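You operate a simulated robot arm through the tools that you are given. There is no shell and no other tool.

The job below is to be done with a simulated two-armed robot. You get a single attempt, and the scene is never put back.

TASK
Move the black hose end to the green-neck bottle, shut the lower drawer, rinse once and shut the valve.
Fine: pull the lower drawer well out first; open the rinse valve, push RINSE, then shut the valve; the rest stays.

Only the result counts: the job must be done as asked and must still hold three seconds after the hand-in. Knocking over, shifting, dropping, spilling or breaking anything else fails it.

THE ROBOT
Two 7-joint arms with fingered hands on one trunk that stands fixed in place. Base frame: the origin is at the foot of the trunk, x ahead of it, y to its left, z up. Readings come in m, degrees, newtons and seconds.
The left shoulder is at [0.07, 0.162, 1.238], the right one opposite. With the tool pointing down near the work surface each hand reaches from about 0.1 to 0.6 m from the base axis, measured 20 degrees to its own side. Payload 4 kg a hand.
The TCP of each hand is the grasp point between the finger pads, 0.026 m short of the fingertips. In the tool frame z runs along the fingers and y along their closing line. The gripper opens to 0.132 m; its body begins 0.073 m behind the TCP. The gripper is a hand of 4 fingers: y runs from the thumb to the fingers, the wrist lies at [0, 0, -0.224] in the tool frame, and closing takes about 1.5 s.
Orientation is told as [roll, pitch, yaw] about the base's x, y, z axes, in that order, counted from this pose: with the fingers straight down and closing along the base's y, the tool's x points along the base's -x, its y along +y and its z along -z.

THE INTERFACE
- The arms move only by the tool jog_arm. It takes "left_deltas", "right_deltas" or both (then of equal length, played together; a hand with none holds still); each is a list of rows, each an object of numbers (a shift or turn left out is 0, a gripper value left out holds the last): "dx", "dy", "dz": the shift along the tool's x, y, z in m; "ax", "ay", "az": the turn, a rotation vector about the tool's x, y, z in degrees. In form: [{"dx": .., "dy": .., "dz": .., "ax": .., "ay": .., "az": ..}, ...]. A call has 1 to 20 rows; each row is the pose to reach, as a shift and turn from the pose commanded when the call began, along the tool's axes at that moment. "left_jaw" and "right_jaw" are, for a hand that has rows, the finger opening in m, from 0 to 0.132, set as the call begins (left out, the last holds). Rows are played at 5 a second. More than 0.05 m and 8.6 degrees between two rows, or a gripper value outside its range, and nothing of the call is played. A pose out of reach is approached as far as the arm can. The call stops where the force on the tool passes 40 N (or 10 N more than at its start, if that is more) or the arm is blocked; 0.2 s more then pass. The fingers move at their own pace (about 0.045 m/s each) and stop on an object; they squeeze with about 25 N. The grip force told is the motor's: it shows also when the fingers shut on nothing. Time passes only in rows, and 0.2 s behind the last, so rows that repeat a pose let the fingers close. The reply holds the time, the measured pose of the TCP, the force on the tool along the base axes, the opening and the grip force, in the units named above and with some noise, with the torque about the TCP (base axes, N m) and any sound that the robot's microphone picked up, and new pictures: "views" is both (left out), scene, wrist or none (wrist: the cameras of the hands that moved).
- Cameras (640 x 400 px; columns grow to the right, rows downward): "scene" is now at [0.1185, 0.0558, 1.4711]; the picture's right is [0.63, -0.78, 0.00], its down [-0.42, -0.34, -0.84] and it looks along [0.66, 0.53, -0.54] (base axes); focal length 319 px, centre (320, 200). "left" rides on the left gripper at [-0.073, 0.006, -0.094] in its tool frame; the picture's right is [-0.08, -1.00, 0.00], its down [0.78, -0.06, -0.62] and it looks along [0.61, -0.05, 0.79] (tool axes); focal length 230 px, centre (320, 200). "right" rides on the right gripper at [0.073, 0.006, -0.094] in its tool frame; the picture's right is [-0.08, 1.00, 0.00], its down [-0.79, -0.06, -0.62] and it looks along [-0.61, -0.05, 0.79] (tool axes); focal length 230 px, centre (320, 200). There is no depth. A picture from a camera that has moved, and an enlarged one, comes with that camera's place and axes in the base frame and with its lens.
- lift_body(by): slides the trunk up (or, below 0, down) by that many m; the arms and the scene camera ride with it, the base frame stays. It gives what a move gives, with no picture.
- set_fingers(finger1, finger2, finger3, thumb_bend, hand): sets how far each is bent, from 0 (flat) to 1 (curled in); at 0.3 the hand is open as for a grip, at 0.7 the pads meet at the TCP. One left out holds its place. A second passes; each finger stops where it meets its share of the squeeze, and holds until it gets a number again. A gripper value or a shape takes the hand back. It gives what a move gives, with no picture; readings hold the bend of each and the force on the fingers (four entries, about 0 where the hand has none), thumb and palm.
- hand_shape(shape, hand): the hand has 4 fingers and takes this shape, open, in about a second: jaw (thumb against the fingers, like two jaws); tri (thumb and two fingers); tip (a fingertip pinch); poke (one finger out to press); point (the index stretched); flat (the hand flat); cup (the hand cupped); fist (a fist). The gripper value then closes the fingers along that shape, each until it touches; the sizes above hold for jaw. It gives what a move gives, with no picture.
- head_to(pan, tilt): turns the head with the scene camera to pan (to the left, within 86 degrees either way) and tilt (down, from -29 to 69), counted from straight ahead of the robot. It gives what a move gives, and a new picture of the scene camera.
- enlarge(camera, box): a new picture of the part [left, top, right, bottom] of that camera's present view, enlarged. No time passes.
- sign_off(): hands the job in; it is judged then, once.

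Places have to be worked out from the pictures, the camera data and where the tool is seen. Open the grippers and draw the arms clear of the work before you hand the job in, unless the task says otherwise.

The tools are called after "Request:" as a command line: name --argument value ..., lists and objects as JSON in quotes. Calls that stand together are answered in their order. jog_arm: Moves the arms, as the interface text tells. Its arguments: {"type":"object","properties":{"left_deltas":{"type":"array","items":{"type":"object","properties":{"dx":{"type":"number"},"dy":{"type":"number"},"dz":{"type":"number"},"ax":{"type":"number"},"ay":{"type":"number"},"az":{"type":"number"}}}},"left_jaw":{"type":"number"},"right_deltas":{"type":"array","items":{"type":"object","properties":{"dx":{"type":"number"},"dy":{"type":"number"},"dz":{"type":"number"},"ax":{"type":"number"},"ay":{"type":"number"},"az":{"type":"number"}}}},"right_jaw":{"type":"number"},"views":{"type":"string","enum":["both","scene","wrist","none"]}},"required":[]} The other tools are called the same way: lift_body (by) moves the trunk up or down; hand_shape (shape, hand) gives the hand a shape; set_fingers (finger1, finger2, finger3, thumb_bend, hand) moves the fingers one by one; head_to (pan, tilt) turns the head that bears the scene camera; enlarge (camera, box) takes an enlarged picture of a part of a camera's view; sign_off () hands the job in.

At the start:

```text
time_s: 0.0
left_ee_pos: [0.316, 0.3674, 1.2772]
left_tcp_rot: [0.1, 0.0, 0.0]
left_contact_force: [-0.7, -0.2, 0.2]
left_wrist_torque: [0.03, -0.01, 0.0]
left_grip_width: 0.1315
left_finger_force: 0.1
left_shape: jaw
left_bend: [0.3, 0.3, 0.3, 0.3]
left_finger forces: [0.1, 0.0, 0.0, 0.0, 0.1, 0.1]
right_ee_pos: [0.4804, 0.0661, 1.265]
right_tcp_rot: [-0.1, 0.0, 0.0]
right_contact_force: [-0.1, 0.4, 0.0]
right_wrist_torque: [-0.01, -0.01, -0.03]
right_grip_width: 0.1317
right_finger_force: 0.0
right_shape: jaw
right_bend: [0.3, 0.3, 0.3, 0.3]
right_finger forces: [0.0, 0.0, 0.1, 0.0, 0.0, 0.0]
trunk travel left (down, up): [-0.718, 0.222]
head pan, tilt (commanded): [38.9, 32.5]
```

scene: 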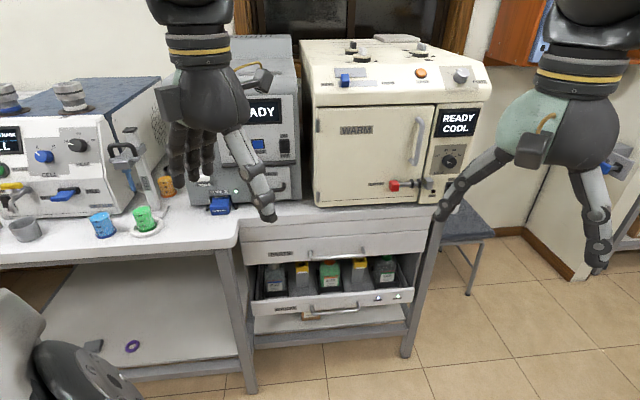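
right: 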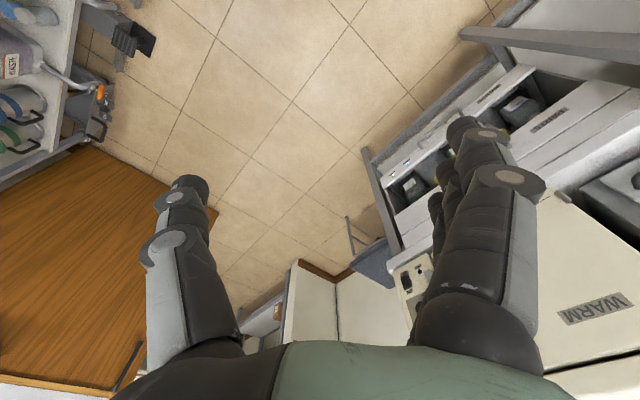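
left: 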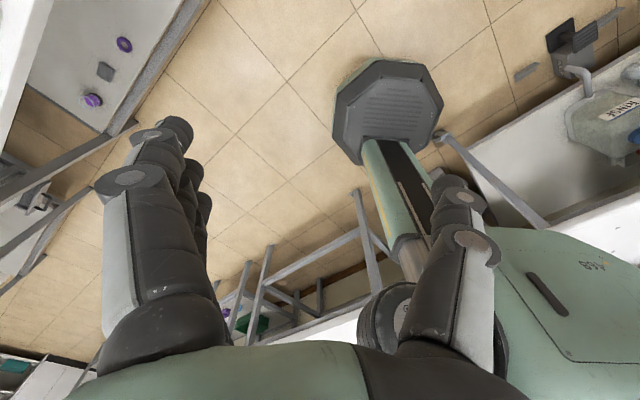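

The scene shows a drawer unit with bottles in the lower drawer under a WARM oven, and other devices. I'll enlarge the parts of the scene to identify the drawer, hose, bottles, valve and RINSE button.

Request:
enlarge --camera "scene" --box '[230, 200, 430, 350]'

Request:
enlarge --camera "scene" --box '[230, 30, 500, 210]'

Request:
enlarge --camera "scene" --box '[0, 70, 240, 250]'

```text
2.67 times, centred on (330, 275) of scene
camera zoom: at [0.1185, 0.0558, 1.4711], right [0.63, -0.78, 0.0], down [-0.42, -0.34, -0.84], along [0.66, 0.53, -0.54], focal length 852 px, centre (293, 0)
```

zoom: 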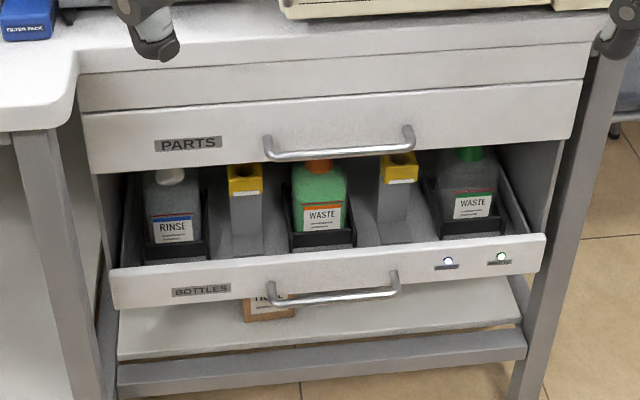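

```text
2.22 times, centred on (365, 120) of scene
camera zoom: at [0.1185, 0.0558, 1.4711], right [0.63, -0.78, 0.0], down [-0.42, -0.34, -0.84], along [0.66, 0.53, -0.54], focal length 710 px, centre (220, 378)
```

zoom: 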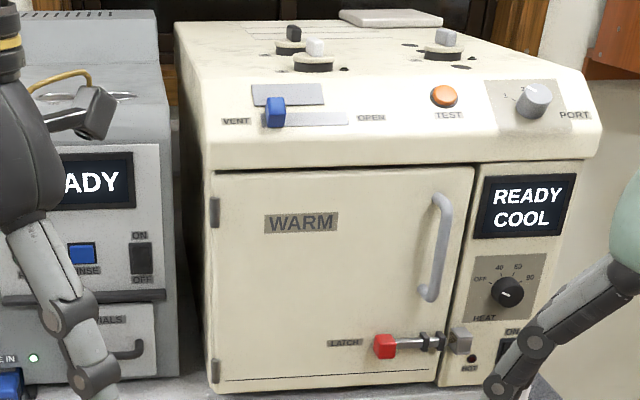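

```text
2.22 times, centred on (120, 160) of scene
camera zoom: at [0.1185, 0.0558, 1.4711], right [0.63, -0.78, 0.0], down [-0.42, -0.34, -0.84], along [0.66, 0.53, -0.54], focal length 710 px, centre (764, 289)
```

zoom: 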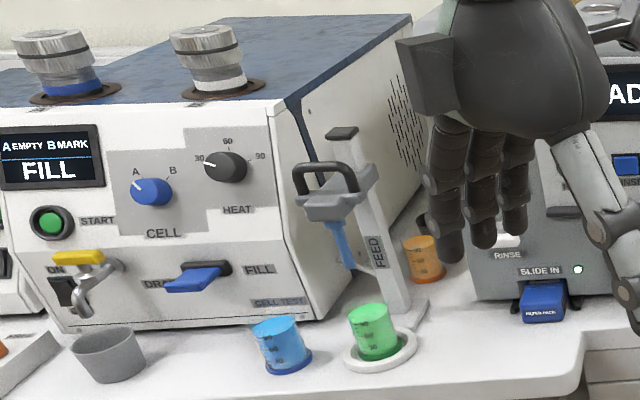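

The left hand blocks part of the middle machine. I'll pan the head to survey the surroundings before moving anything.

Request:
head_to --pan 60 --tilt 35

Request:
head_to --pan 10 --tilt 35

Request:
head_to --pan 38.9 --tilt 55

```text
time_s: 0.8
left_ee_pos: [0.316, 0.3666, 1.2766]
left_tcp_rot: [0.0, 0.0, 0.1]
left_contact_force: [-0.3, -0.5, 0.1]
left_wrist_torque: [0.0, 0.0, -0.02]
left_grip_width: 0.1316
left_finger_force: 0.0
left_shape: jaw
left_bend: [0.3, 0.3, 0.3, 0.3]
left_finger forces: [0.0, 0.0, 0.1, 0.1, 0.0, 0.0]
right_ee_pos: [0.4792, 0.0662, 1.265]
right_tcp_rot: [-0.1, 0.1, 0.0]
right_contact_force: [0.1, -0.2, -0.4]
right_wrist_torque: [-0.03, -0.03, 0.0]
right_grip_width: 0.1318
right_finger_force: 0.1
right_shape: jaw
right_bend: [0.3, 0.3, 0.3, 0.3]
right_finger forces: [0.0, 0.0, 0.0, 0.1, 0.1, 0.0]
trunk travel left (down, up): [-0.718, 0.222]
head pan, tilt (commanded): [60.0, 35.0]
camera scene: at [0.093, 0.0759, 1.4672], right [0.87, -0.5, 0.0], down [-0.29, -0.5, -0.82], along [0.41, 0.71, -0.57], focal length 319 px, centre (320, 200)
```

scene: 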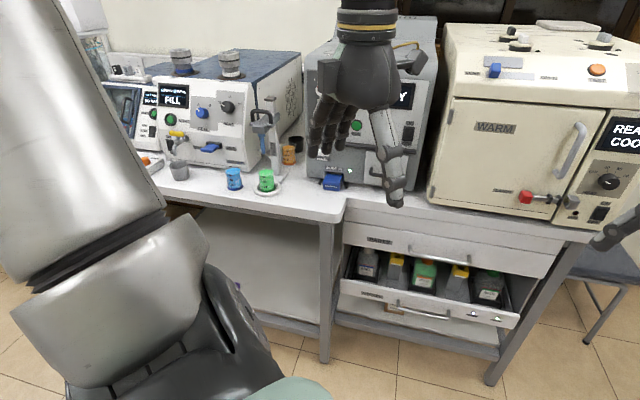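

```text
time_s: 2.0
left_ee_pos: [0.3165, 0.3669, 1.2766]
left_tcp_rot: [0.0, 0.0, 0.0]
left_contact_force: [0.0, -0.8, -0.1]
left_wrist_torque: [0.0, -0.01, 0.02]
left_grip_width: 0.1316
left_finger_force: 0.0
left_shape: jaw
left_bend: [0.3, 0.3, 0.3, 0.3]
left_finger forces: [0.0, 0.0, 0.1, 0.0, 0.0, 0.0]
right_ee_pos: [0.4792, 0.0669, 1.266]
right_tcp_rot: [0.1, 0.0, 0.0]
right_contact_force: [0.5, 0.1, -0.6]
right_wrist_torque: [0.02, -0.01, -0.02]
right_grip_width: 0.1316
right_finger_force: 0.0
right_shape: jaw
right_bend: [0.3, 0.3, 0.3, 0.3]
right_finger forces: [0.1, 0.0, 0.1, 0.0, 0.1, 0.1]
trunk travel left (down, up): [-0.718, 0.222]
head pan, tilt (commanded): [10.0, 35.0]
camera scene: at [0.1356, 0.0151, 1.4672], right [0.17, -0.98, 0.0], down [-0.56, -0.1, -0.82], along [0.81, 0.14, -0.57], focal length 319 px, centre (320, 200)
```

scene: 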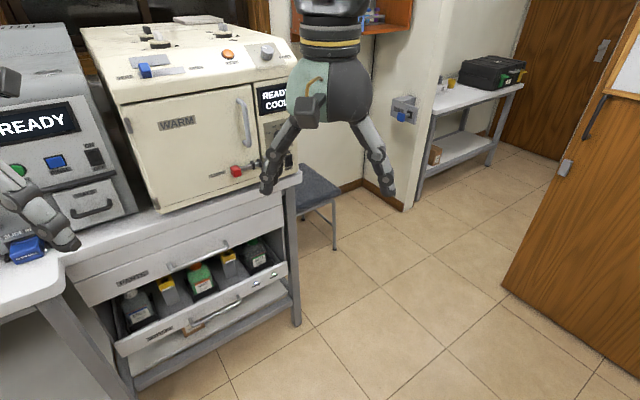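

```text
time_s: 3.0
left_ee_pos: [0.3141, 0.3676, 1.2762]
left_tcp_rot: [0.0, -0.1, -0.1]
left_contact_force: [-0.3, -1.2, 0.8]
left_wrist_torque: [0.01, 0.0, 0.0]
left_grip_width: 0.1318
left_finger_force: 0.1
left_shape: jaw
left_bend: [0.3, 0.3, 0.3, 0.3]
left_finger forces: [0.0, 0.0, 0.0, 0.0, 0.1, 0.0]
right_ee_pos: [0.4791, 0.0668, 1.265]
right_tcp_rot: [0.0, 0.0, 0.0]
right_contact_force: [0.0, -0.2, 0.6]
right_wrist_torque: [-0.01, 0.0, -0.01]
right_grip_width: 0.1316
right_finger_force: 0.0
right_shape: jaw
right_bend: [0.3, 0.3, 0.3, 0.3]
right_finger forces: [0.1, 0.0, 0.1, 0.1, 0.0, 0.0]
trunk travel left (down, up): [-0.718, 0.222]
head pan, tilt (commanded): [38.9, 55.0]
camera scene: at [0.1051, 0.0449, 1.439], right [0.63, -0.78, 0.0], down [-0.64, -0.51, -0.57], along [0.45, 0.36, -0.82], focal length 319 px, centre (320, 200)
```

scene: 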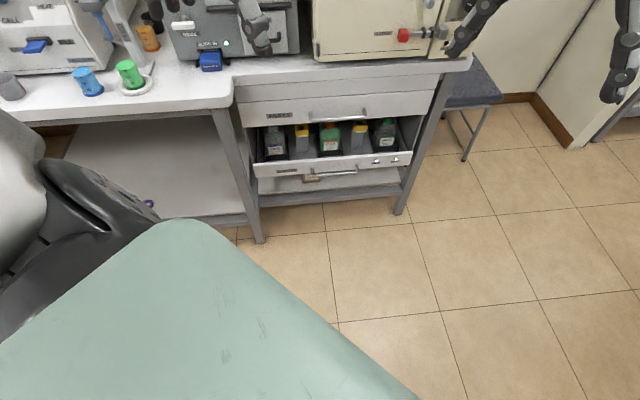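

The legs' feet on the floor put the drawer unit's front plane about 0.90 m from the base axis along [0.62, 0.79], bench top about 0.83 m high. I'll draw the left hand back to clear the view of the READY machine.

Request:
jog_arm --left_deltas '[{"dx": 0.04}, {"dx": 0.08, "dy": 0.02}, {"dx": 0.12, "dy": 0.05}, {"dx": 0.14, "dy": 0.09}, {"dx": 0.16, "dy": 0.12}]' --views "none"

Request:
head_to --pan 50 --tilt 30

```text
time_s: 4.2
left_ee_pos: [0.2169, 0.4838, 1.2159]
left_tcp_rot: [-0.1, 0.0, 0.0]
left_contact_force: [-0.4, 0.4, 0.4]
left_wrist_torque: [-0.04, -0.01, 0.04]
left_grip_width: 0.1319
left_finger_force: 0.0
left_shape: jaw
left_bend: [0.3, 0.3, 0.3, 0.3]
left_finger forces: [0.0, 0.1, 0.0, 0.0, 0.0, 0.1]
left hand out of reach, approached as far as the arm can: row 2, 3, 4, 5
right_ee_pos: [0.4798, 0.0689, 1.2653]
right_tcp_rot: [-0.1, 0.0, 0.0]
right_contact_force: [0.9, 0.4, 0.0]
right_wrist_torque: [-0.04, 0.0, 0.02]
right_grip_width: 0.1318
right_finger_force: 0.0
right_shape: jaw
right_bend: [0.3, 0.3, 0.3, 0.3]
right_finger forces: [0.1, 0.0, 0.0, 0.1, 0.0, 0.0]
trunk travel left (down, up): [-0.718, 0.222]
head pan, tilt (commanded): [38.9, 55.0]
```

```text
time_s: 5.1
left_ee_pos: [0.2167, 0.482, 1.2172]
left_tcp_rot: [0.0, 0.0, 0.0]
left_contact_force: [0.0, -0.3, 0.0]
left_wrist_torque: [-0.02, -0.01, -0.02]
left_grip_width: 0.1317
left_finger_force: 0.0
left_shape: jaw
left_bend: [0.3, 0.3, 0.3, 0.3]
left_finger forces: [0.0, 0.0, 0.1, 0.1, 0.0, 0.1]
right_ee_pos: [0.479, 0.0657, 1.2658]
right_tcp_rot: [-0.1, 0.1, 0.0]
right_contact_force: [-0.3, 0.2, 0.1]
right_wrist_torque: [0.0, -0.04, 0.01]
right_grip_width: 0.1316
right_finger_force: 0.1
right_shape: jaw
right_bend: [0.3, 0.3, 0.3, 0.3]
right_finger forces: [0.0, 0.0, 0.0, 0.1, 0.1, 0.1]
trunk travel left (down, up): [-0.718, 0.222]
head pan, tilt (commanded): [50.0, 30.0]
camera scene: at [0.1069, 0.0684, 1.475], right [0.77, -0.64, 0.0], down [-0.32, -0.38, -0.87], along [0.56, 0.66, -0.5], focal length 319 px, centre (320, 200)
```

scene: 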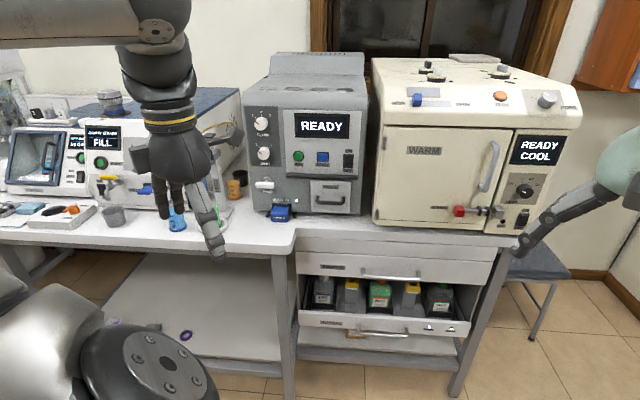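

Now the READY machine is visible. I'll enlarge it and the drawer.

Request:
enlarge --camera "scene" --box '[235, 90, 375, 230]'

Request:
enlarge --camera "scene" --box '[290, 230, 480, 350]'

```text
2.86 times, centred on (305, 160) of scene
camera zoom: at [0.1069, 0.0684, 1.475], right [0.77, -0.64, 0.0], down [-0.32, -0.38, -0.87], along [0.56, 0.66, -0.5], focal length 912 px, centre (363, 314)
```

zoom: 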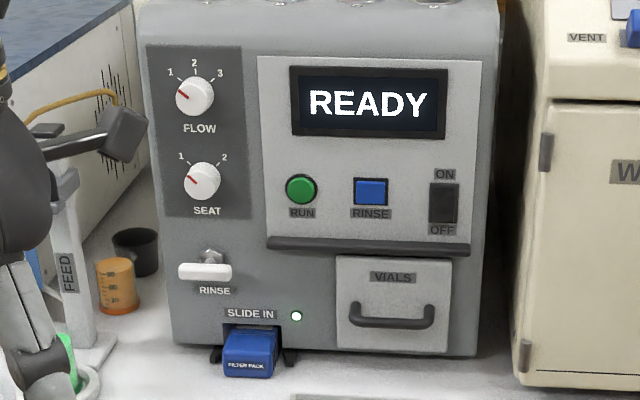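

```text
3.33 times, centred on (385, 290) of scene
camera zoom: at [0.1069, 0.0684, 1.475], right [0.77, -0.64, 0.0], down [-0.32, -0.38, -0.87], along [0.56, 0.66, -0.5], focal length 1064 px, centre (103, -100)
```

zoom: 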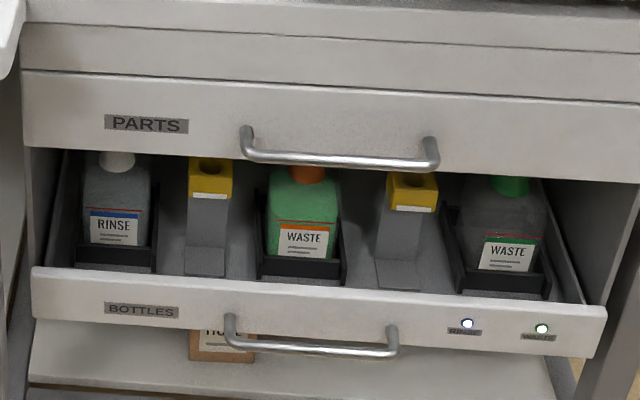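

The RINSE valve is the white lever at the lower left of the READY machine, the blue RINSE button sits below its display, and the fronts run along heading −45°. I'll lower the trunk in two steps so the arms can reach the lower drawer handle (z ≈ 0.45).

Request:
lift_body --by -0.3

Request:
head_to --pan 45 --tilt 25

```text
time_s: 8.1
left_ee_pos: [0.2185, 0.482, 0.9182]
left_tcp_rot: [0.0, 0.0, -0.1]
left_contact_force: [0.2, -0.5, -0.3]
left_wrist_torque: [0.03, 0.01, -0.03]
left_grip_width: 0.1321
left_finger_force: 0.0
left_shape: jaw
left_bend: [0.3, 0.3, 0.3, 0.3]
left_finger forces: [0.0, 0.1, 0.1, 0.1, 0.0, 0.0]
right_ee_pos: [0.4802, 0.0662, 0.9666]
right_tcp_rot: [0.0, 0.0, 0.0]
right_contact_force: [0.0, -0.5, 0.2]
right_wrist_torque: [0.0, 0.02, -0.03]
right_grip_width: 0.1317
right_finger_force: 0.0
right_shape: jaw
right_bend: [0.3, 0.3, 0.3, 0.3]
right_finger forces: [0.0, 0.1, 0.0, 0.0, 0.0, 0.0]
trunk travel left (down, up): [-0.418, 0.522]
head pan, tilt (commanded): [50.0, 30.0]
```

```text
time_s: 8.7
left_ee_pos: [0.2176, 0.4832, 0.9176]
left_tcp_rot: [0.0, -0.1, 0.1]
left_contact_force: [-0.6, 0.3, -0.5]
left_wrist_torque: [-0.03, -0.02, 0.01]
left_grip_width: 0.1319
left_finger_force: 0.1
left_shape: jaw
left_bend: [0.3, 0.3, 0.3, 0.3]
left_finger forces: [0.0, 0.0, 0.1, 0.0, 0.0, 0.0]
right_ee_pos: [0.4795, 0.0657, 0.9662]
right_tcp_rot: [0.1, 0.0, 0.0]
right_contact_force: [0.4, 0.2, 0.9]
right_wrist_torque: [0.0, 0.02, -0.01]
right_grip_width: 0.1317
right_finger_force: 0.0
right_shape: jaw
right_bend: [0.3, 0.3, 0.3, 0.3]
right_finger forces: [0.0, 0.1, 0.1, 0.0, 0.0, 0.0]
trunk travel left (down, up): [-0.418, 0.522]
head pan, tilt (commanded): [45.0, 25.0]
camera scene: at [0.1139, 0.0648, 1.1829], right [0.71, -0.71, 0.0], down [-0.3, -0.3, -0.91], along [0.64, 0.64, -0.42], focal length 319 px, centre (320, 200)
```

scene: 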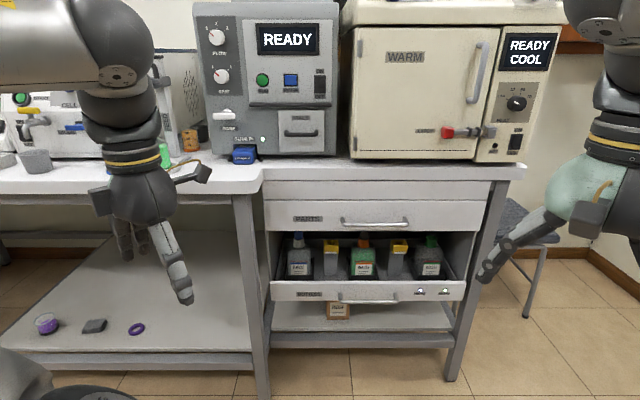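

Camera now faces the unit squarely. I'll enlarge the drawer and machine for triangulation with the earlier higher view.

Request:
enlarge --camera "scene" --box '[250, 190, 490, 340]'

Request:
enlarge --camera "scene" --box '[170, 0, 350, 180]'

```text
2.67 times, centred on (370, 265) of scene
camera zoom: at [0.1139, 0.0648, 1.1829], right [0.71, -0.71, 0.0], down [-0.3, -0.3, -0.91], along [0.64, 0.64, -0.42], focal length 852 px, centre (187, 27)
```

zoom: 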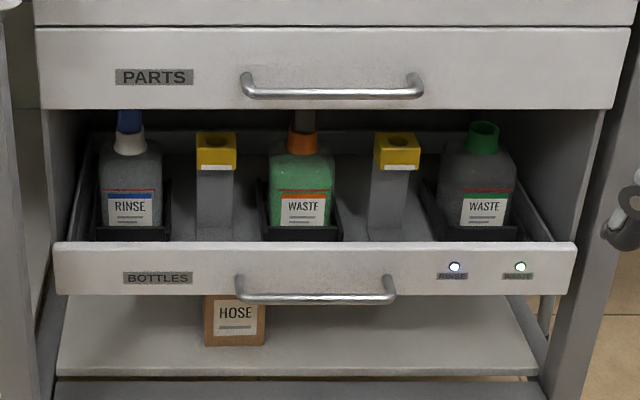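

```text
2.22 times, centred on (260, 90) of scene
camera zoom: at [0.1139, 0.0648, 1.1829], right [0.71, -0.71, 0.0], down [-0.3, -0.3, -0.91], along [0.64, 0.64, -0.42], focal length 710 px, centre (453, 444)
```

zoom: 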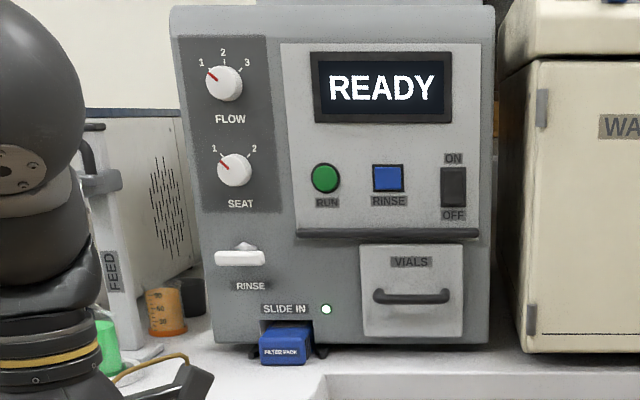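

Triangulation: drawer front at d≈0.945 (along [0.707,0.707]), handle bar centre ≈ (0.760, 0.499, 0.48), black hose in the orange-neck bottle, green-neck bottle free. I'll lower the trunk further and move the right hand out of the way.

Request:
lift_body --by -0.35

Request:
jog_arm --right_deltas '[{"dx": 0.02, "dy": -0.04}, {"dx": 0.04, "dy": -0.08}, {"dx": 0.06, "dy": -0.12}, {"dx": 0.08, "dy": -0.16}, {"dx": 0.1, "dy": -0.2}, {"dx": 0.11, "dy": -0.24}]' --views "scene"

```text
time_s: 12.1
left_ee_pos: [0.2161, 0.4826, 0.5693]
left_tcp_rot: [0.0, -0.1, 0.0]
left_contact_force: [0.1, 0.0, -0.2]
left_wrist_torque: [0.01, 0.02, -0.02]
left_grip_width: 0.1321
left_finger_force: 0.1
left_shape: jaw
left_bend: [0.3, 0.3, 0.3, 0.3]
left_finger forces: [0.0, 0.0, 0.0, 0.1, 0.0, 0.0]
right_ee_pos: [0.4786, 0.0663, 0.6158]
right_tcp_rot: [0.1, 0.0, -0.1]
right_contact_force: [0.0, 0.6, -0.7]
right_wrist_torque: [0.01, -0.01, -0.01]
right_grip_width: 0.1317
right_finger_force: 0.1
right_shape: jaw
right_bend: [0.3, 0.3, 0.3, 0.3]
right_finger forces: [0.0, 0.1, 0.1, 0.0, 0.1, 0.0]
trunk travel left (down, up): [-0.068, 0.872]
head pan, tilt (commanded): [45.0, 25.0]
```

```text
time_s: 13.5
left_ee_pos: [0.2158, 0.4816, 0.5686]
left_tcp_rot: [0.0, -0.1, 0.0]
left_contact_force: [0.5, 0.4, -0.2]
left_wrist_torque: [-0.02, 0.0, -0.01]
left_grip_width: 0.1319
left_finger_force: 0.1
left_shape: jaw
left_bend: [0.3, 0.3, 0.3, 0.3]
left_finger forces: [0.1, 0.1, 0.1, 0.0, 0.0, 0.1]
right_ee_pos: [0.3704, -0.1718, 0.6154]
right_tcp_rot: [0.0, 0.1, 0.0]
right_contact_force: [-0.4, -0.3, 0.7]
right_wrist_torque: [-0.01, 0.03, -0.01]
right_grip_width: 0.1321
right_finger_force: 0.2
right_shape: jaw
right_bend: [0.3, 0.3, 0.3, 0.3]
right_finger forces: [0.0, 0.0, 0.0, 0.0, 0.0, 0.0]
trunk travel left (down, up): [-0.068, 0.872]
head pan, tilt (commanded): [45.0, 25.0]
camera scene: at [0.1138, 0.0646, 0.833], right [0.71, -0.71, 0.0], down [-0.3, -0.3, -0.91], along [0.64, 0.64, -0.42], focal length 319 px, centre (320, 200)
```

scene: 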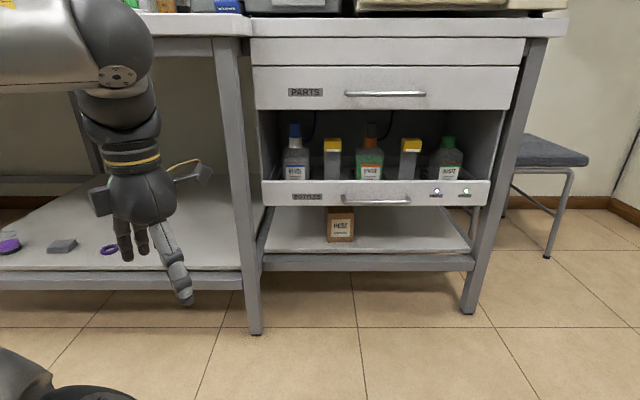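

Now the hoses are visible under the upper drawer; I'll enlarge this for detail and another triangulation of the handle.

Request:
enlarge --camera "scene" --box '[250, 70, 500, 230]'

```text
2.50 times, centred on (375, 150) of scene
camera zoom: at [0.1138, 0.0646, 0.833], right [0.71, -0.71, 0.0], down [-0.3, -0.3, -0.91], along [0.64, 0.64, -0.42], focal length 798 px, centre (182, 325)
```

zoom: 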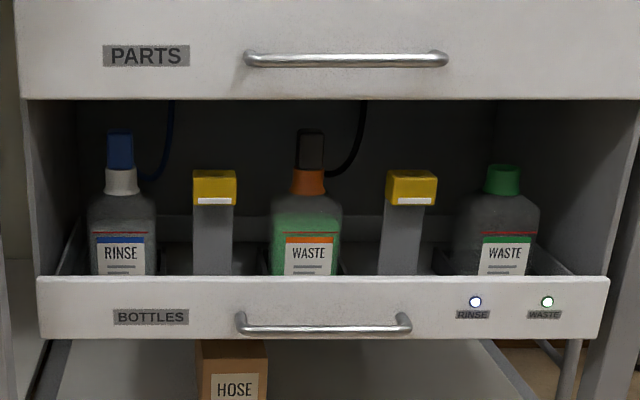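

The black hose end is a dark cylinder on the orange neck. I'll swing the left hand to a horizontal pre-grasp in front of the handle (s=0.188, d=0.75, z=0.465), fingers above, thumb below.

Request:
jog_arm --left_deltas '[{"dx": -0.032, "dy": -0.006, "dz": 0.007, "ax": -6.06, "ay": -2.51, "az": 2.51}, {"dx": -0.064, "dy": -0.012, "dz": 0.015, "ax": -12.13, "ay": -5.03, "az": 5.03}, {"dx": -0.096, "dy": -0.018, "dz": 0.022, "ax": -18.19, "ay": -7.54, "az": 7.54}, {"dx": -0.128, "dy": -0.024, "dz": 0.03, "ax": -24.26, "ay": -10.06, "az": 10.06}, {"dx": -0.16, "dy": -0.03, "dz": 0.037, "ax": -30.32, "ay": -12.57, "az": 12.57}, {"dx": -0.192, "dy": -0.036, "dz": 0.045, "ax": -36.39, "ay": -15.09, "az": 15.09}, {"dx": -0.224, "dy": -0.042, "dz": 0.052, "ax": -42.45, "ay": -17.6, "az": 17.6}, {"dx": -0.255, "dy": -0.049, "dz": 0.059, "ax": -48.5, "ay": -20.1, "az": 20.1}, {"dx": -0.287, "dy": -0.055, "dz": 0.067, "ax": -54.6, "ay": -22.6, "az": 22.6}, {"dx": -0.319, "dy": -0.061, "dz": 0.074, "ax": -60.6, "ay": -25.1, "az": 25.1}, {"dx": -0.351, "dy": -0.067, "dz": 0.082, "ax": -66.7, "ay": -27.7, "az": 27.7}, {"dx": -0.383, "dy": -0.073, "dz": 0.089, "ax": -72.8, "ay": -30.2, "az": 30.2}, {"dx": -0.415, "dy": -0.079, "dz": 0.097, "ax": -78.8, "ay": -32.7, "az": 32.7}, {"dx": -0.447, "dy": -0.085, "dz": 0.104, "ax": -84.9, "ay": -35.2, "az": 35.2}]' --left_jaw 0.1

```text
time_s: 16.5
left_ee_pos: [0.7106, 0.4592, 0.4813]
left_tcp_rot: [89.3, 0.0, -46.1]
left_contact_force: [0.0, 0.7, -0.2]
left_wrist_torque: [-0.04, 0.02, -0.01]
left_grip_width: 0.1006
left_finger_force: 0.1
left_shape: jaw
left_bend: [0.63, 0.63, 0.63, 0.59]
left_finger forces: [0.0, 0.0, 0.0, 0.0, 0.0, 0.1]
left hand out of reach, approached as far as the arm can: row 9, 10, 11, 12, 13, 14
right_ee_pos: [0.3686, -0.171, 0.6152]
right_tcp_rot: [0.0, 0.0, 0.0]
right_contact_force: [0.1, 0.2, 1.0]
right_wrist_torque: [-0.01, -0.01, -0.05]
right_grip_width: 0.1321
right_finger_force: 0.1
right_shape: jaw
right_bend: [0.3, 0.3, 0.3, 0.3]
right_finger forces: [0.0, 0.0, 0.0, 0.0, 0.0, 0.0]
trunk travel left (down, up): [-0.068, 0.872]
head pan, tilt (commanded): [45.0, 25.0]
camera scene: at [0.1134, 0.0646, 0.8332], right [0.71, -0.71, 0.0], down [-0.3, -0.3, -0.91], along [0.64, 0.64, -0.42], focal length 319 px, centre (320, 200)
camera left: at [0.6926, 0.3417, 0.4872], right [0.05, -0.06, -1.0], down [-0.99, 0.14, -0.06], along [0.14, 0.99, -0.06], focal length 230 px, centre (320, 200)
```

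scene: 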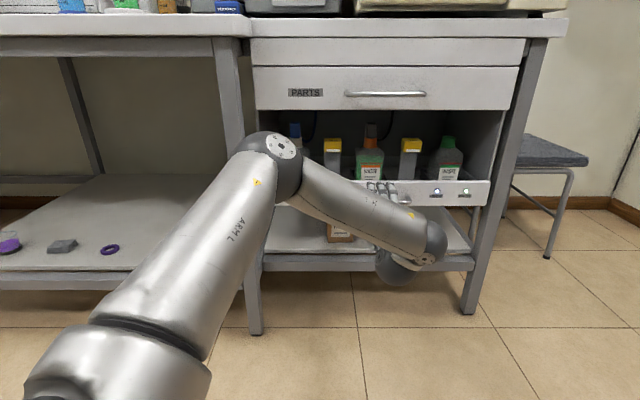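
left: 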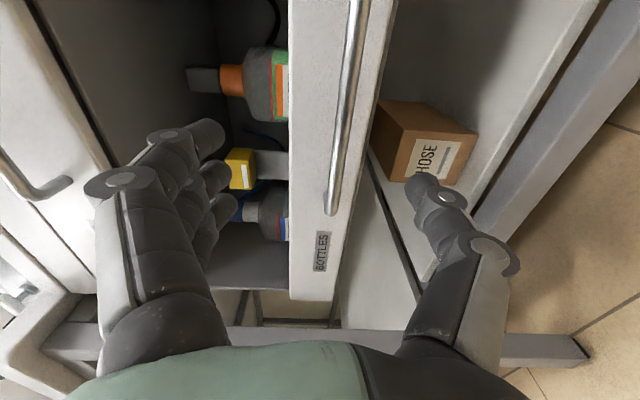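

The hand reached a horizontal pose at d≈0.83 but couldn't fold closer, with the elbow up. A downward slant should suit the arm better, so I'll tilt the tool 30° downward about its x axis here and see what's achieved.

Request:
jog_arm --left_deltas '[{"dz": 0.0}]' --views "none"

```text
time_s: 16.9
left_ee_pos: [0.7103, 0.4592, 0.4797]
left_tcp_rot: [89.2, 0.0, -46.1]
left_contact_force: [0.3, -0.3, 0.1]
left_wrist_torque: [-0.01, 0.0, 0.01]
left_grip_width: 0.1004
left_finger_force: 0.1
left_shape: jaw
left_bend: [0.63, 0.63, 0.63, 0.59]
left_finger forces: [0.1, 0.0, 0.0, 0.0, 0.0, 0.1]
right_ee_pos: [0.3694, -0.1709, 0.6143]
right_tcp_rot: [0.0, 0.0, 0.1]
right_contact_force: [0.0, 0.4, -0.1]
right_wrist_torque: [-0.02, 0.0, 0.03]
right_grip_width: 0.1319
right_finger_force: 0.0
right_shape: jaw
right_bend: [0.3, 0.3, 0.3, 0.3]
right_finger forces: [0.0, 0.1, 0.0, 0.0, 0.0, 0.0]
trunk travel left (down, up): [-0.068, 0.872]
head pan, tilt (commanded): [45.0, 25.0]
```

Commanded pose is clamped to the achieved one. Now tilting the tool 30° nose-down (ax +30) while shifting slightly right and up.

Request:
jog_arm --left_deltas '[{"dx": -0.003, "dy": 0.005, "ax": 7.5}, {"dx": -0.005, "dy": 0.01, "ax": 15}, {"dx": -0.008, "dy": 0.015, "ax": 22.5}, {"dx": -0.01, "dy": 0.02, "ax": 30}]'

```text
time_s: 17.9
left_ee_pos: [0.7001, 0.4493, 0.493]
left_tcp_rot: [60.0, -0.3, -44.9]
left_contact_force: [-0.3, 0.0, -0.8]
left_wrist_torque: [0.03, 0.01, -0.01]
left_grip_width: 0.1001
left_finger_force: 0.0
left_shape: jaw
left_bend: [0.63, 0.63, 0.63, 0.59]
left_finger forces: [0.1, 0.0, 0.0, 0.0, 0.0, 0.0]
left hand out of reach, approached as far as the arm can: row 4
right_ee_pos: [0.3698, -0.1714, 0.6148]
right_tcp_rot: [0.0, 0.0, -0.1]
right_contact_force: [1.4, -0.1, -0.1]
right_wrist_torque: [0.02, -0.01, 0.02]
right_grip_width: 0.132
right_finger_force: 0.0
right_shape: jaw
right_bend: [0.3, 0.3, 0.3, 0.3]
right_finger forces: [0.0, 0.0, 0.0, 0.0, 0.0, 0.0]
trunk travel left (down, up): [-0.068, 0.872]
head pan, tilt (commanded): [45.0, 25.0]
camera scene: at [0.1139, 0.0646, 0.833], right [0.71, -0.71, 0.0], down [-0.3, -0.3, -0.91], along [0.64, 0.64, -0.42], focal length 319 px, centre (320, 200)
camera left: at [0.6969, 0.3425, 0.545], right [-0.29, -0.41, -0.86], down [-0.96, 0.15, 0.25], along [0.03, 0.9, -0.44], focal length 230 px, centre (320, 200)
```

scene: 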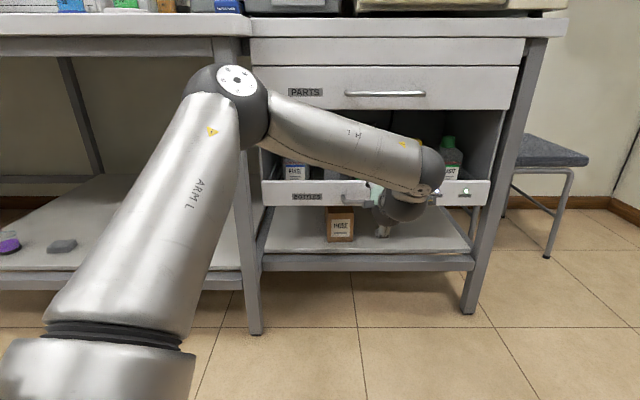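
left: 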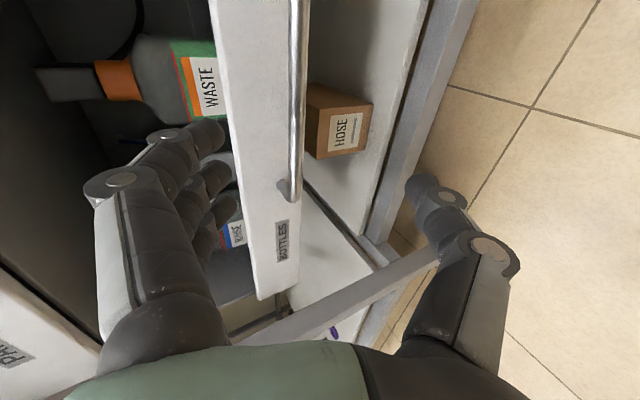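

The elbow is up and the wrist is near a joint limit; yawing the tool toward the right should relieve it. I'll turn it about 20° right (heading 25°) while moving to 6 cm short of the handle bar.

Request:
jog_arm --left_deltas '[{"dx": 0.002, "dy": 0.008, "dz": 0.013, "ay": -5.8, "az": 3.3}, {"dx": 0.005, "dy": 0.015, "dz": 0.026, "ay": -11.5, "az": 6.7}, {"dx": 0.007, "dy": 0.0227, "dz": 0.039, "ay": -17.3, "az": 10}]'

```text
time_s: 18.7
left_ee_pos: [0.6725, 0.4424, 0.4858]
left_tcp_rot: [60.4, -0.6, -52.7]
left_contact_force: [0.0, 0.1, -0.7]
left_wrist_torque: [0.0, -0.01, -0.03]
left_grip_width: 0.1001
left_finger_force: 0.0
left_shape: jaw
left_bend: [0.63, 0.63, 0.63, 0.59]
left_finger forces: [0.0, 0.0, 0.0, 0.0, 0.1, 0.1]
left hand out of reach, approached as far as the arm can: row 1, 2, 3
right_ee_pos: [0.3694, -0.1715, 0.6153]
right_tcp_rot: [0.0, 0.0, 0.0]
right_contact_force: [0.2, 0.1, -0.5]
right_wrist_torque: [-0.02, 0.02, 0.03]
right_grip_width: 0.1316
right_finger_force: 0.1
right_shape: jaw
right_bend: [0.3, 0.3, 0.3, 0.3]
right_finger forces: [0.0, 0.0, 0.0, 0.0, 0.0, 0.0]
trunk travel left (down, up): [-0.068, 0.872]
head pan, tilt (commanded): [45.0, 25.0]
camera scene: at [0.1141, 0.0647, 0.8329], right [0.71, -0.71, 0.0], down [-0.3, -0.3, -0.91], along [0.64, 0.64, -0.42], focal length 319 px, centre (320, 200)
camera left: at [0.6523, 0.3362, 0.5377], right [-0.34, -0.37, -0.87], down [-0.93, 0.28, 0.24], along [0.15, 0.89, -0.44], focal length 230 px, centre (320, 200)
```

scene: 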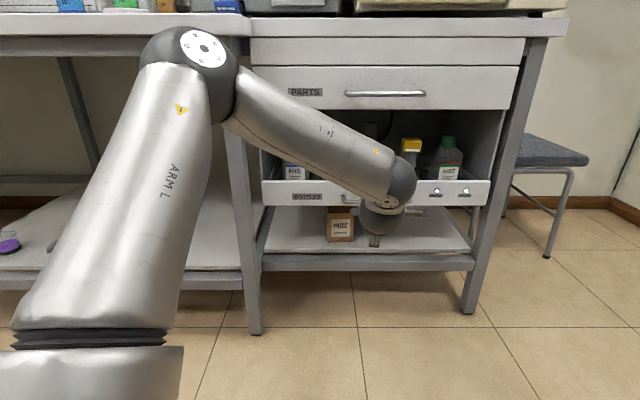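
left: 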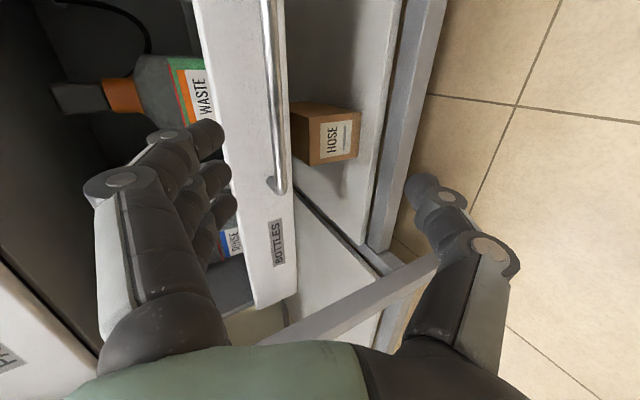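

The arm seems to hit a joint limit (possibly wrist roll). I'll test rolling the hand about its own axis in one direction to see whether it frees up.

Request:
jog_arm --left_deltas '[{"az": 8}, {"az": 16}, {"az": 24}]' --views "none"

```text
time_s: 19.5
left_ee_pos: [0.6714, 0.4417, 0.4862]
left_tcp_rot: [60.4, -0.5, -52.4]
left_contact_force: [-0.2, 0.6, -0.3]
left_wrist_torque: [0.01, -0.01, -0.01]
left_grip_width: 0.1001
left_finger_force: 0.2
left_shape: jaw
left_bend: [0.63, 0.63, 0.63, 0.59]
left_finger forces: [0.0, 0.0, 0.0, 0.1, 0.1, 0.1]
left hand out of reach, approached as far as the arm can: row 1, 2, 3
right_ee_pos: [0.3691, -0.172, 0.6144]
right_tcp_rot: [-0.1, -0.1, -0.1]
right_contact_force: [0.0, -0.3, -0.4]
right_wrist_torque: [0.04, 0.04, 0.02]
right_grip_width: 0.1322
right_finger_force: 0.0
right_shape: jaw
right_bend: [0.3, 0.3, 0.3, 0.3]
right_finger forces: [0.0, 0.0, 0.0, 0.0, 0.1, 0.1]
trunk travel left (down, up): [-0.068, 0.872]
head pan, tilt (commanded): [45.0, 25.0]
```

Rolling positive doesn't move at all. I'll test the opposite roll.

Request:
jog_arm --left_deltas '[{"az": -8}, {"az": -16}, {"az": -24}]' --views "scene"

```text
time_s: 20.3
left_ee_pos: [0.6717, 0.4409, 0.4862]
left_tcp_rot: [58.1, -21.3, -40.0]
left_contact_force: [0.1, -0.1, 0.0]
left_wrist_torque: [0.0, 0.0, 0.01]
left_grip_width: 0.1002
left_finger_force: 0.0
left_shape: jaw
left_bend: [0.63, 0.63, 0.63, 0.59]
left_finger forces: [0.1, 0.0, 0.0, 0.0, 0.0, 0.0]
right_ee_pos: [0.3694, -0.1718, 0.6154]
right_tcp_rot: [-0.1, 0.0, 0.0]
right_contact_force: [-0.3, 0.8, -0.8]
right_wrist_torque: [0.0, -0.04, -0.01]
right_grip_width: 0.132
right_finger_force: 0.1
right_shape: jaw
right_bend: [0.3, 0.3, 0.3, 0.3]
right_finger forces: [0.0, 0.0, 0.1, 0.0, 0.0, 0.1]
trunk travel left (down, up): [-0.068, 0.872]
head pan, tilt (commanded): [45.0, 25.0]
camera scene: at [0.114, 0.0647, 0.833], right [0.71, -0.71, 0.0], down [-0.3, -0.3, -0.91], along [0.64, 0.64, -0.42], focal length 319 px, centre (320, 200)
```

scene: 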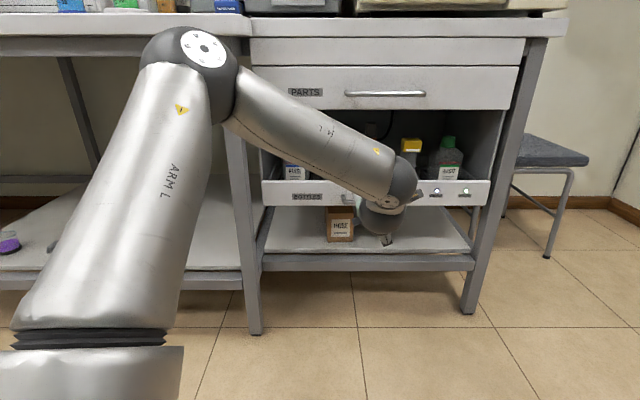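

The negative roll is free, so the last wrist joint was at its limit. I'll roll the hand a further −156° so that the thumb is above and fingers below.

Request:
jog_arm --left_deltas '[{"az": -7.8}, {"az": -15.6}, {"az": -23.4}, {"az": -31.2}, {"az": -39}, {"az": -46.8}, {"az": -54.6}, {"az": -62.4}, {"az": -70.2}, {"az": -78}, {"az": -85.8}, {"az": -93.6}, {"az": -101.4}, {"az": -109.2}, {"az": -117}, {"az": -124.8}, {"az": -132.6}, {"az": -140.4}, {"az": -148.2}, {"az": -156}]'

```text
time_s: 24.5
left_ee_pos: [0.6728, 0.4412, 0.487]
left_tcp_rot: [-60.3, 0.5, 127.5]
left_contact_force: [-0.4, 0.2, 0.5]
left_wrist_torque: [0.01, -0.04, -0.01]
left_grip_width: 0.1001
left_finger_force: 0.1
left_shape: jaw
left_bend: [0.63, 0.63, 0.63, 0.59]
left_finger forces: [0.0, 0.1, 0.0, 0.0, 0.0, 0.0]
right_ee_pos: [0.3696, -0.173, 0.6147]
right_tcp_rot: [0.0, -0.1, 0.0]
right_contact_force: [-0.7, -0.1, 0.0]
right_wrist_torque: [0.0, -0.03, -0.01]
right_grip_width: 0.132
right_finger_force: 0.2
right_shape: jaw
right_bend: [0.3, 0.3, 0.3, 0.3]
right_finger forces: [0.0, 0.0, 0.1, 0.0, 0.1, 0.1]
trunk travel left (down, up): [-0.068, 0.872]
head pan, tilt (commanded): [45.0, 25.0]
camera scene: at [0.114, 0.0647, 0.833], right [0.71, -0.71, 0.0], down [-0.3, -0.3, -0.91], along [0.64, 0.64, -0.42], focal length 319 px, centre (320, 200)
camera left: at [0.5599, 0.448, 0.5276], right [0.34, 0.37, 0.87], down [0.07, -0.93, 0.37], along [0.94, -0.06, -0.34], focal length 230 px, centre (320, 200)
```

scene: 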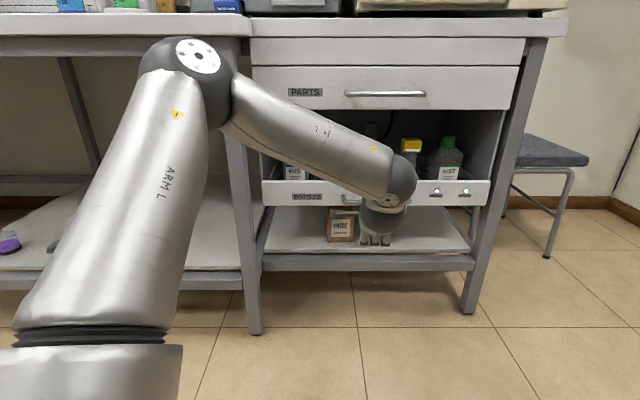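
left: 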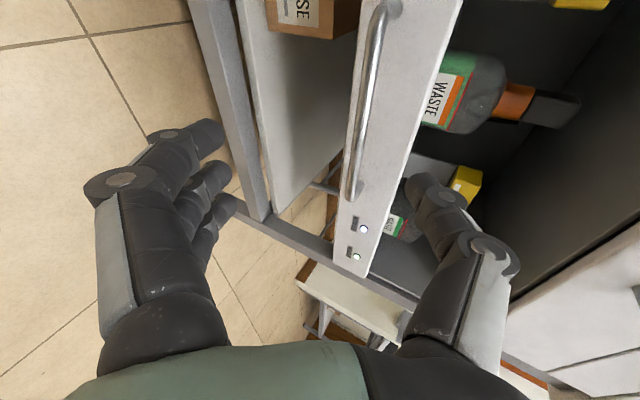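

The 180° roll worked with no limit; thumb is now above. The wrist view confirms the bar at s 0.10–0.28, d≈0.907, z≈0.463. I'll go to a pre-grasp 6 cm short, heading 45°, tilt 20°, opening 0.06.

Request:
jog_arm --left_deltas '[{"dx": 0.005, "dy": -0.01, "dz": 0.0195, "ax": 3.3, "ay": -2.2, "az": -1.25}, {"dx": 0.0105, "dy": -0.02, "dz": 0.039, "ax": 6.7, "ay": -4.3, "az": -2.5}, {"dx": 0.0158, "dy": -0.0298, "dz": 0.0585, "ax": 10, "ay": -6.5, "az": -3.75}, {"dx": 0.0158, "dy": -0.0298, "dz": 0.0585, "ax": 10, "ay": -6.5, "az": -3.75}]' --left_jaw 0.06

```text
time_s: 25.5
left_ee_pos: [0.7348, 0.4691, 0.484]
left_tcp_rot: [-70.4, 1.2, 134.9]
left_contact_force: [-1.1, 0.7, -0.6]
left_wrist_torque: [-0.02, -0.02, 0.0]
left_grip_width: 0.0608
left_finger_force: 0.0
left_shape: jaw
left_bend: [0.73, 0.73, 0.73, 0.7]
left_finger forces: [0.0, 0.0, 0.0, 0.0, 0.1, 0.1]
right_ee_pos: [0.3698, -0.1717, 0.6154]
right_tcp_rot: [0.0, -0.1, 0.1]
right_contact_force: [-0.3, -0.3, -0.4]
right_wrist_torque: [0.0, 0.03, -0.01]
right_grip_width: 0.1318
right_finger_force: 0.2
right_shape: jaw
right_bend: [0.3, 0.3, 0.3, 0.3]
right_finger forces: [0.0, 0.1, 0.0, 0.1, 0.1, 0.0]
trunk travel left (down, up): [-0.068, 0.872]
head pan, tilt (commanded): [45.0, 25.0]
camera scene: at [0.1141, 0.0647, 0.833], right [0.71, -0.71, 0.0], down [-0.3, -0.3, -0.91], along [0.64, 0.64, -0.42], focal length 319 px, centre (320, 200)
camera left: at [0.6174, 0.4582, 0.5077], right [0.17, 0.31, 0.94], down [0.15, -0.95, 0.28], along [0.97, 0.1, -0.21], focal length 230 px, centre (320, 200)
```

scene: 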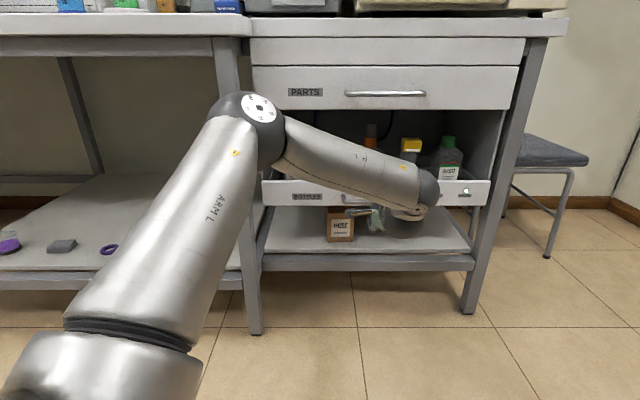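
left: 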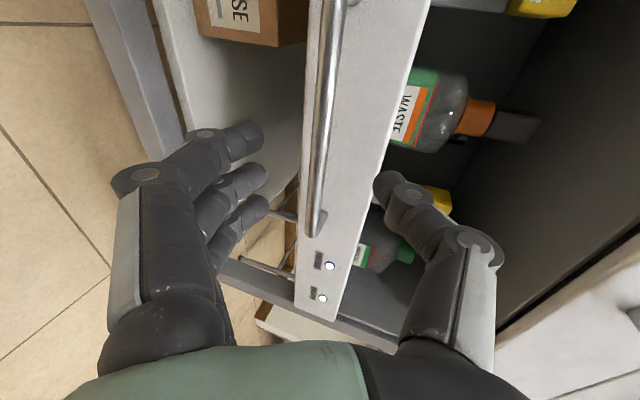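

Pose reached exactly and the bar lies midway between fingers and thumb. I'll advance 0.048 m along the tool axis and check.

Request:
jog_arm --left_deltas '[{"dz": 0.012}, {"dz": 0.024}, {"dz": 0.036}, {"dz": 0.048}]' --views "both"

```text
time_s: 26.5
left_ee_pos: [0.7647, 0.4986, 0.4683]
left_tcp_rot: [-70.4, 1.2, 134.9]
left_contact_force: [0.1, 0.0, 0.4]
left_wrist_torque: [-0.02, 0.03, -0.04]
left_grip_width: 0.0609
left_finger_force: 0.1
left_shape: jaw
left_bend: [0.73, 0.73, 0.73, 0.7]
left_finger forces: [0.0, 0.0, 0.0, 0.1, 0.0, 0.0]
right_ee_pos: [0.3692, -0.1727, 0.6157]
right_tcp_rot: [0.0, 0.0, -0.1]
right_contact_force: [0.3, 0.1, -0.2]
right_wrist_torque: [-0.03, 0.03, 0.02]
right_grip_width: 0.1318
right_finger_force: 0.0
right_shape: jaw
right_bend: [0.3, 0.3, 0.3, 0.3]
right_finger forces: [0.0, 0.1, 0.0, 0.0, 0.0, 0.0]
trunk travel left (down, up): [-0.068, 0.872]
head pan, tilt (commanded): [45.0, 25.0]
camera scene: at [0.114, 0.0647, 0.833], right [0.71, -0.71, 0.0], down [-0.3, -0.3, -0.91], along [0.64, 0.64, -0.42], focal length 319 px, centre (320, 200)
camera left: at [0.6489, 0.4871, 0.492], right [0.17, 0.31, 0.94], down [0.15, -0.95, 0.28], along [0.97, 0.1, -0.21], focal length 230 px, centre (320, 200)
```

scene: 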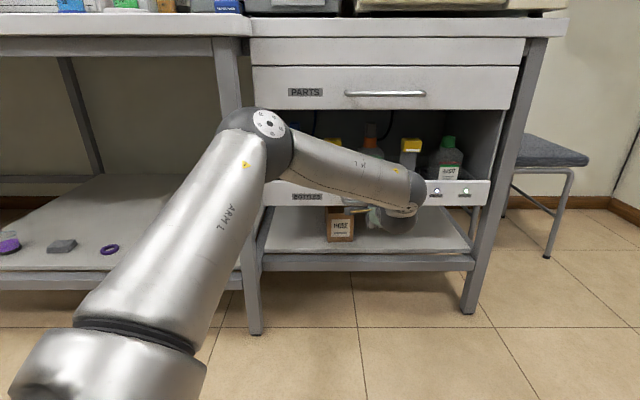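
left: 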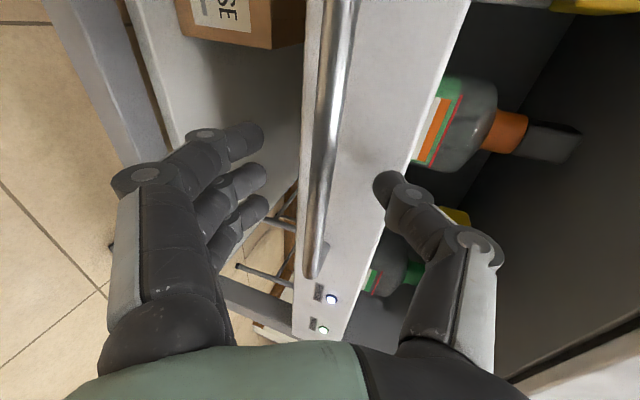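

The bar is about 1.4 cm ahead of the TCP, between the pads. I'll advance 7 mm more and close the fingers on it.

Request:
jog_arm --left_deltas '[{"dz": 0.007}]' --views "none"

Request:
jog_arm --left_deltas '[{}, {}, {}, {}, {}, {}, {}]' --left_jaw 0.0 --views "wrist"

```text
time_s: 26.9
left_ee_pos: [0.7699, 0.5043, 0.4642]
left_tcp_rot: [-70.4, 1.1, 134.8]
left_contact_force: [-0.3, -0.3, 0.2]
left_wrist_torque: [0.0, -0.01, 0.02]
left_grip_width: 0.0609
left_finger_force: 0.0
left_shape: jaw
left_bend: [0.73, 0.73, 0.73, 0.7]
left_finger forces: [0.0, 0.0, 0.0, 0.1, 0.1, 0.0]
right_ee_pos: [0.3689, -0.1719, 0.6153]
right_tcp_rot: [0.0, -0.1, 0.0]
right_contact_force: [-0.5, -0.6, 0.4]
right_wrist_torque: [-0.02, 0.04, 0.0]
right_grip_width: 0.1319
right_finger_force: 0.0
right_shape: jaw
right_bend: [0.3, 0.3, 0.3, 0.3]
right_finger forces: [0.0, 0.0, 0.0, 0.1, 0.0, 0.0]
trunk travel left (down, up): [-0.068, 0.872]
head pan, tilt (commanded): [45.0, 25.0]
```

```text
time_s: 28.5
left_ee_pos: [0.7701, 0.5054, 0.4646]
left_tcp_rot: [-70.3, 1.1, 134.9]
left_contact_force: [4.7, 3.4, -1.3]
left_wrist_torque: [-0.02, -0.02, 0.0]
left_grip_width: 0.0001
left_finger_force: 24.5
left_shape: jaw
left_bend: [0.66, 0.67, 0.68, 0.72]
left_finger forces: [6.1, 0.0, 5.8, 0.0, 20.3, 0.0]
right_ee_pos: [0.3703, -0.1717, 0.6149]
right_tcp_rot: [0.0, 0.0, 0.0]
right_contact_force: [0.1, -0.6, -0.2]
right_wrist_torque: [0.01, 0.01, 0.02]
right_grip_width: 0.1321
right_finger_force: 0.0
right_shape: jaw
right_bend: [0.3, 0.3, 0.3, 0.3]
right_finger forces: [0.0, 0.0, 0.0, 0.0, 0.1, 0.0]
trunk travel left (down, up): [-0.068, 0.872]
head pan, tilt (commanded): [45.0, 25.0]
camera left: at [0.654, 0.4936, 0.4894], right [0.17, 0.31, 0.94], down [0.15, -0.95, 0.28], along [0.97, 0.1, -0.21], focal length 230 px, centre (320, 200)
```

left: 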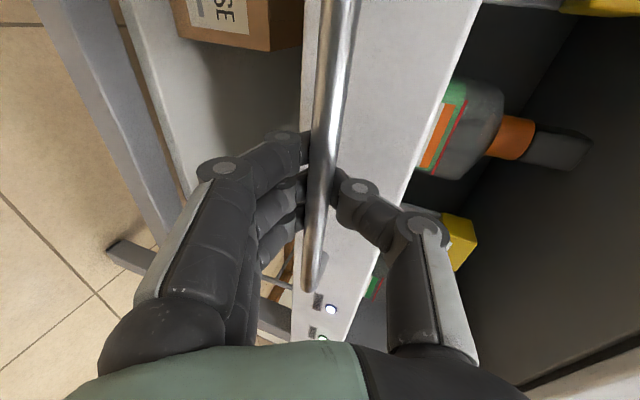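

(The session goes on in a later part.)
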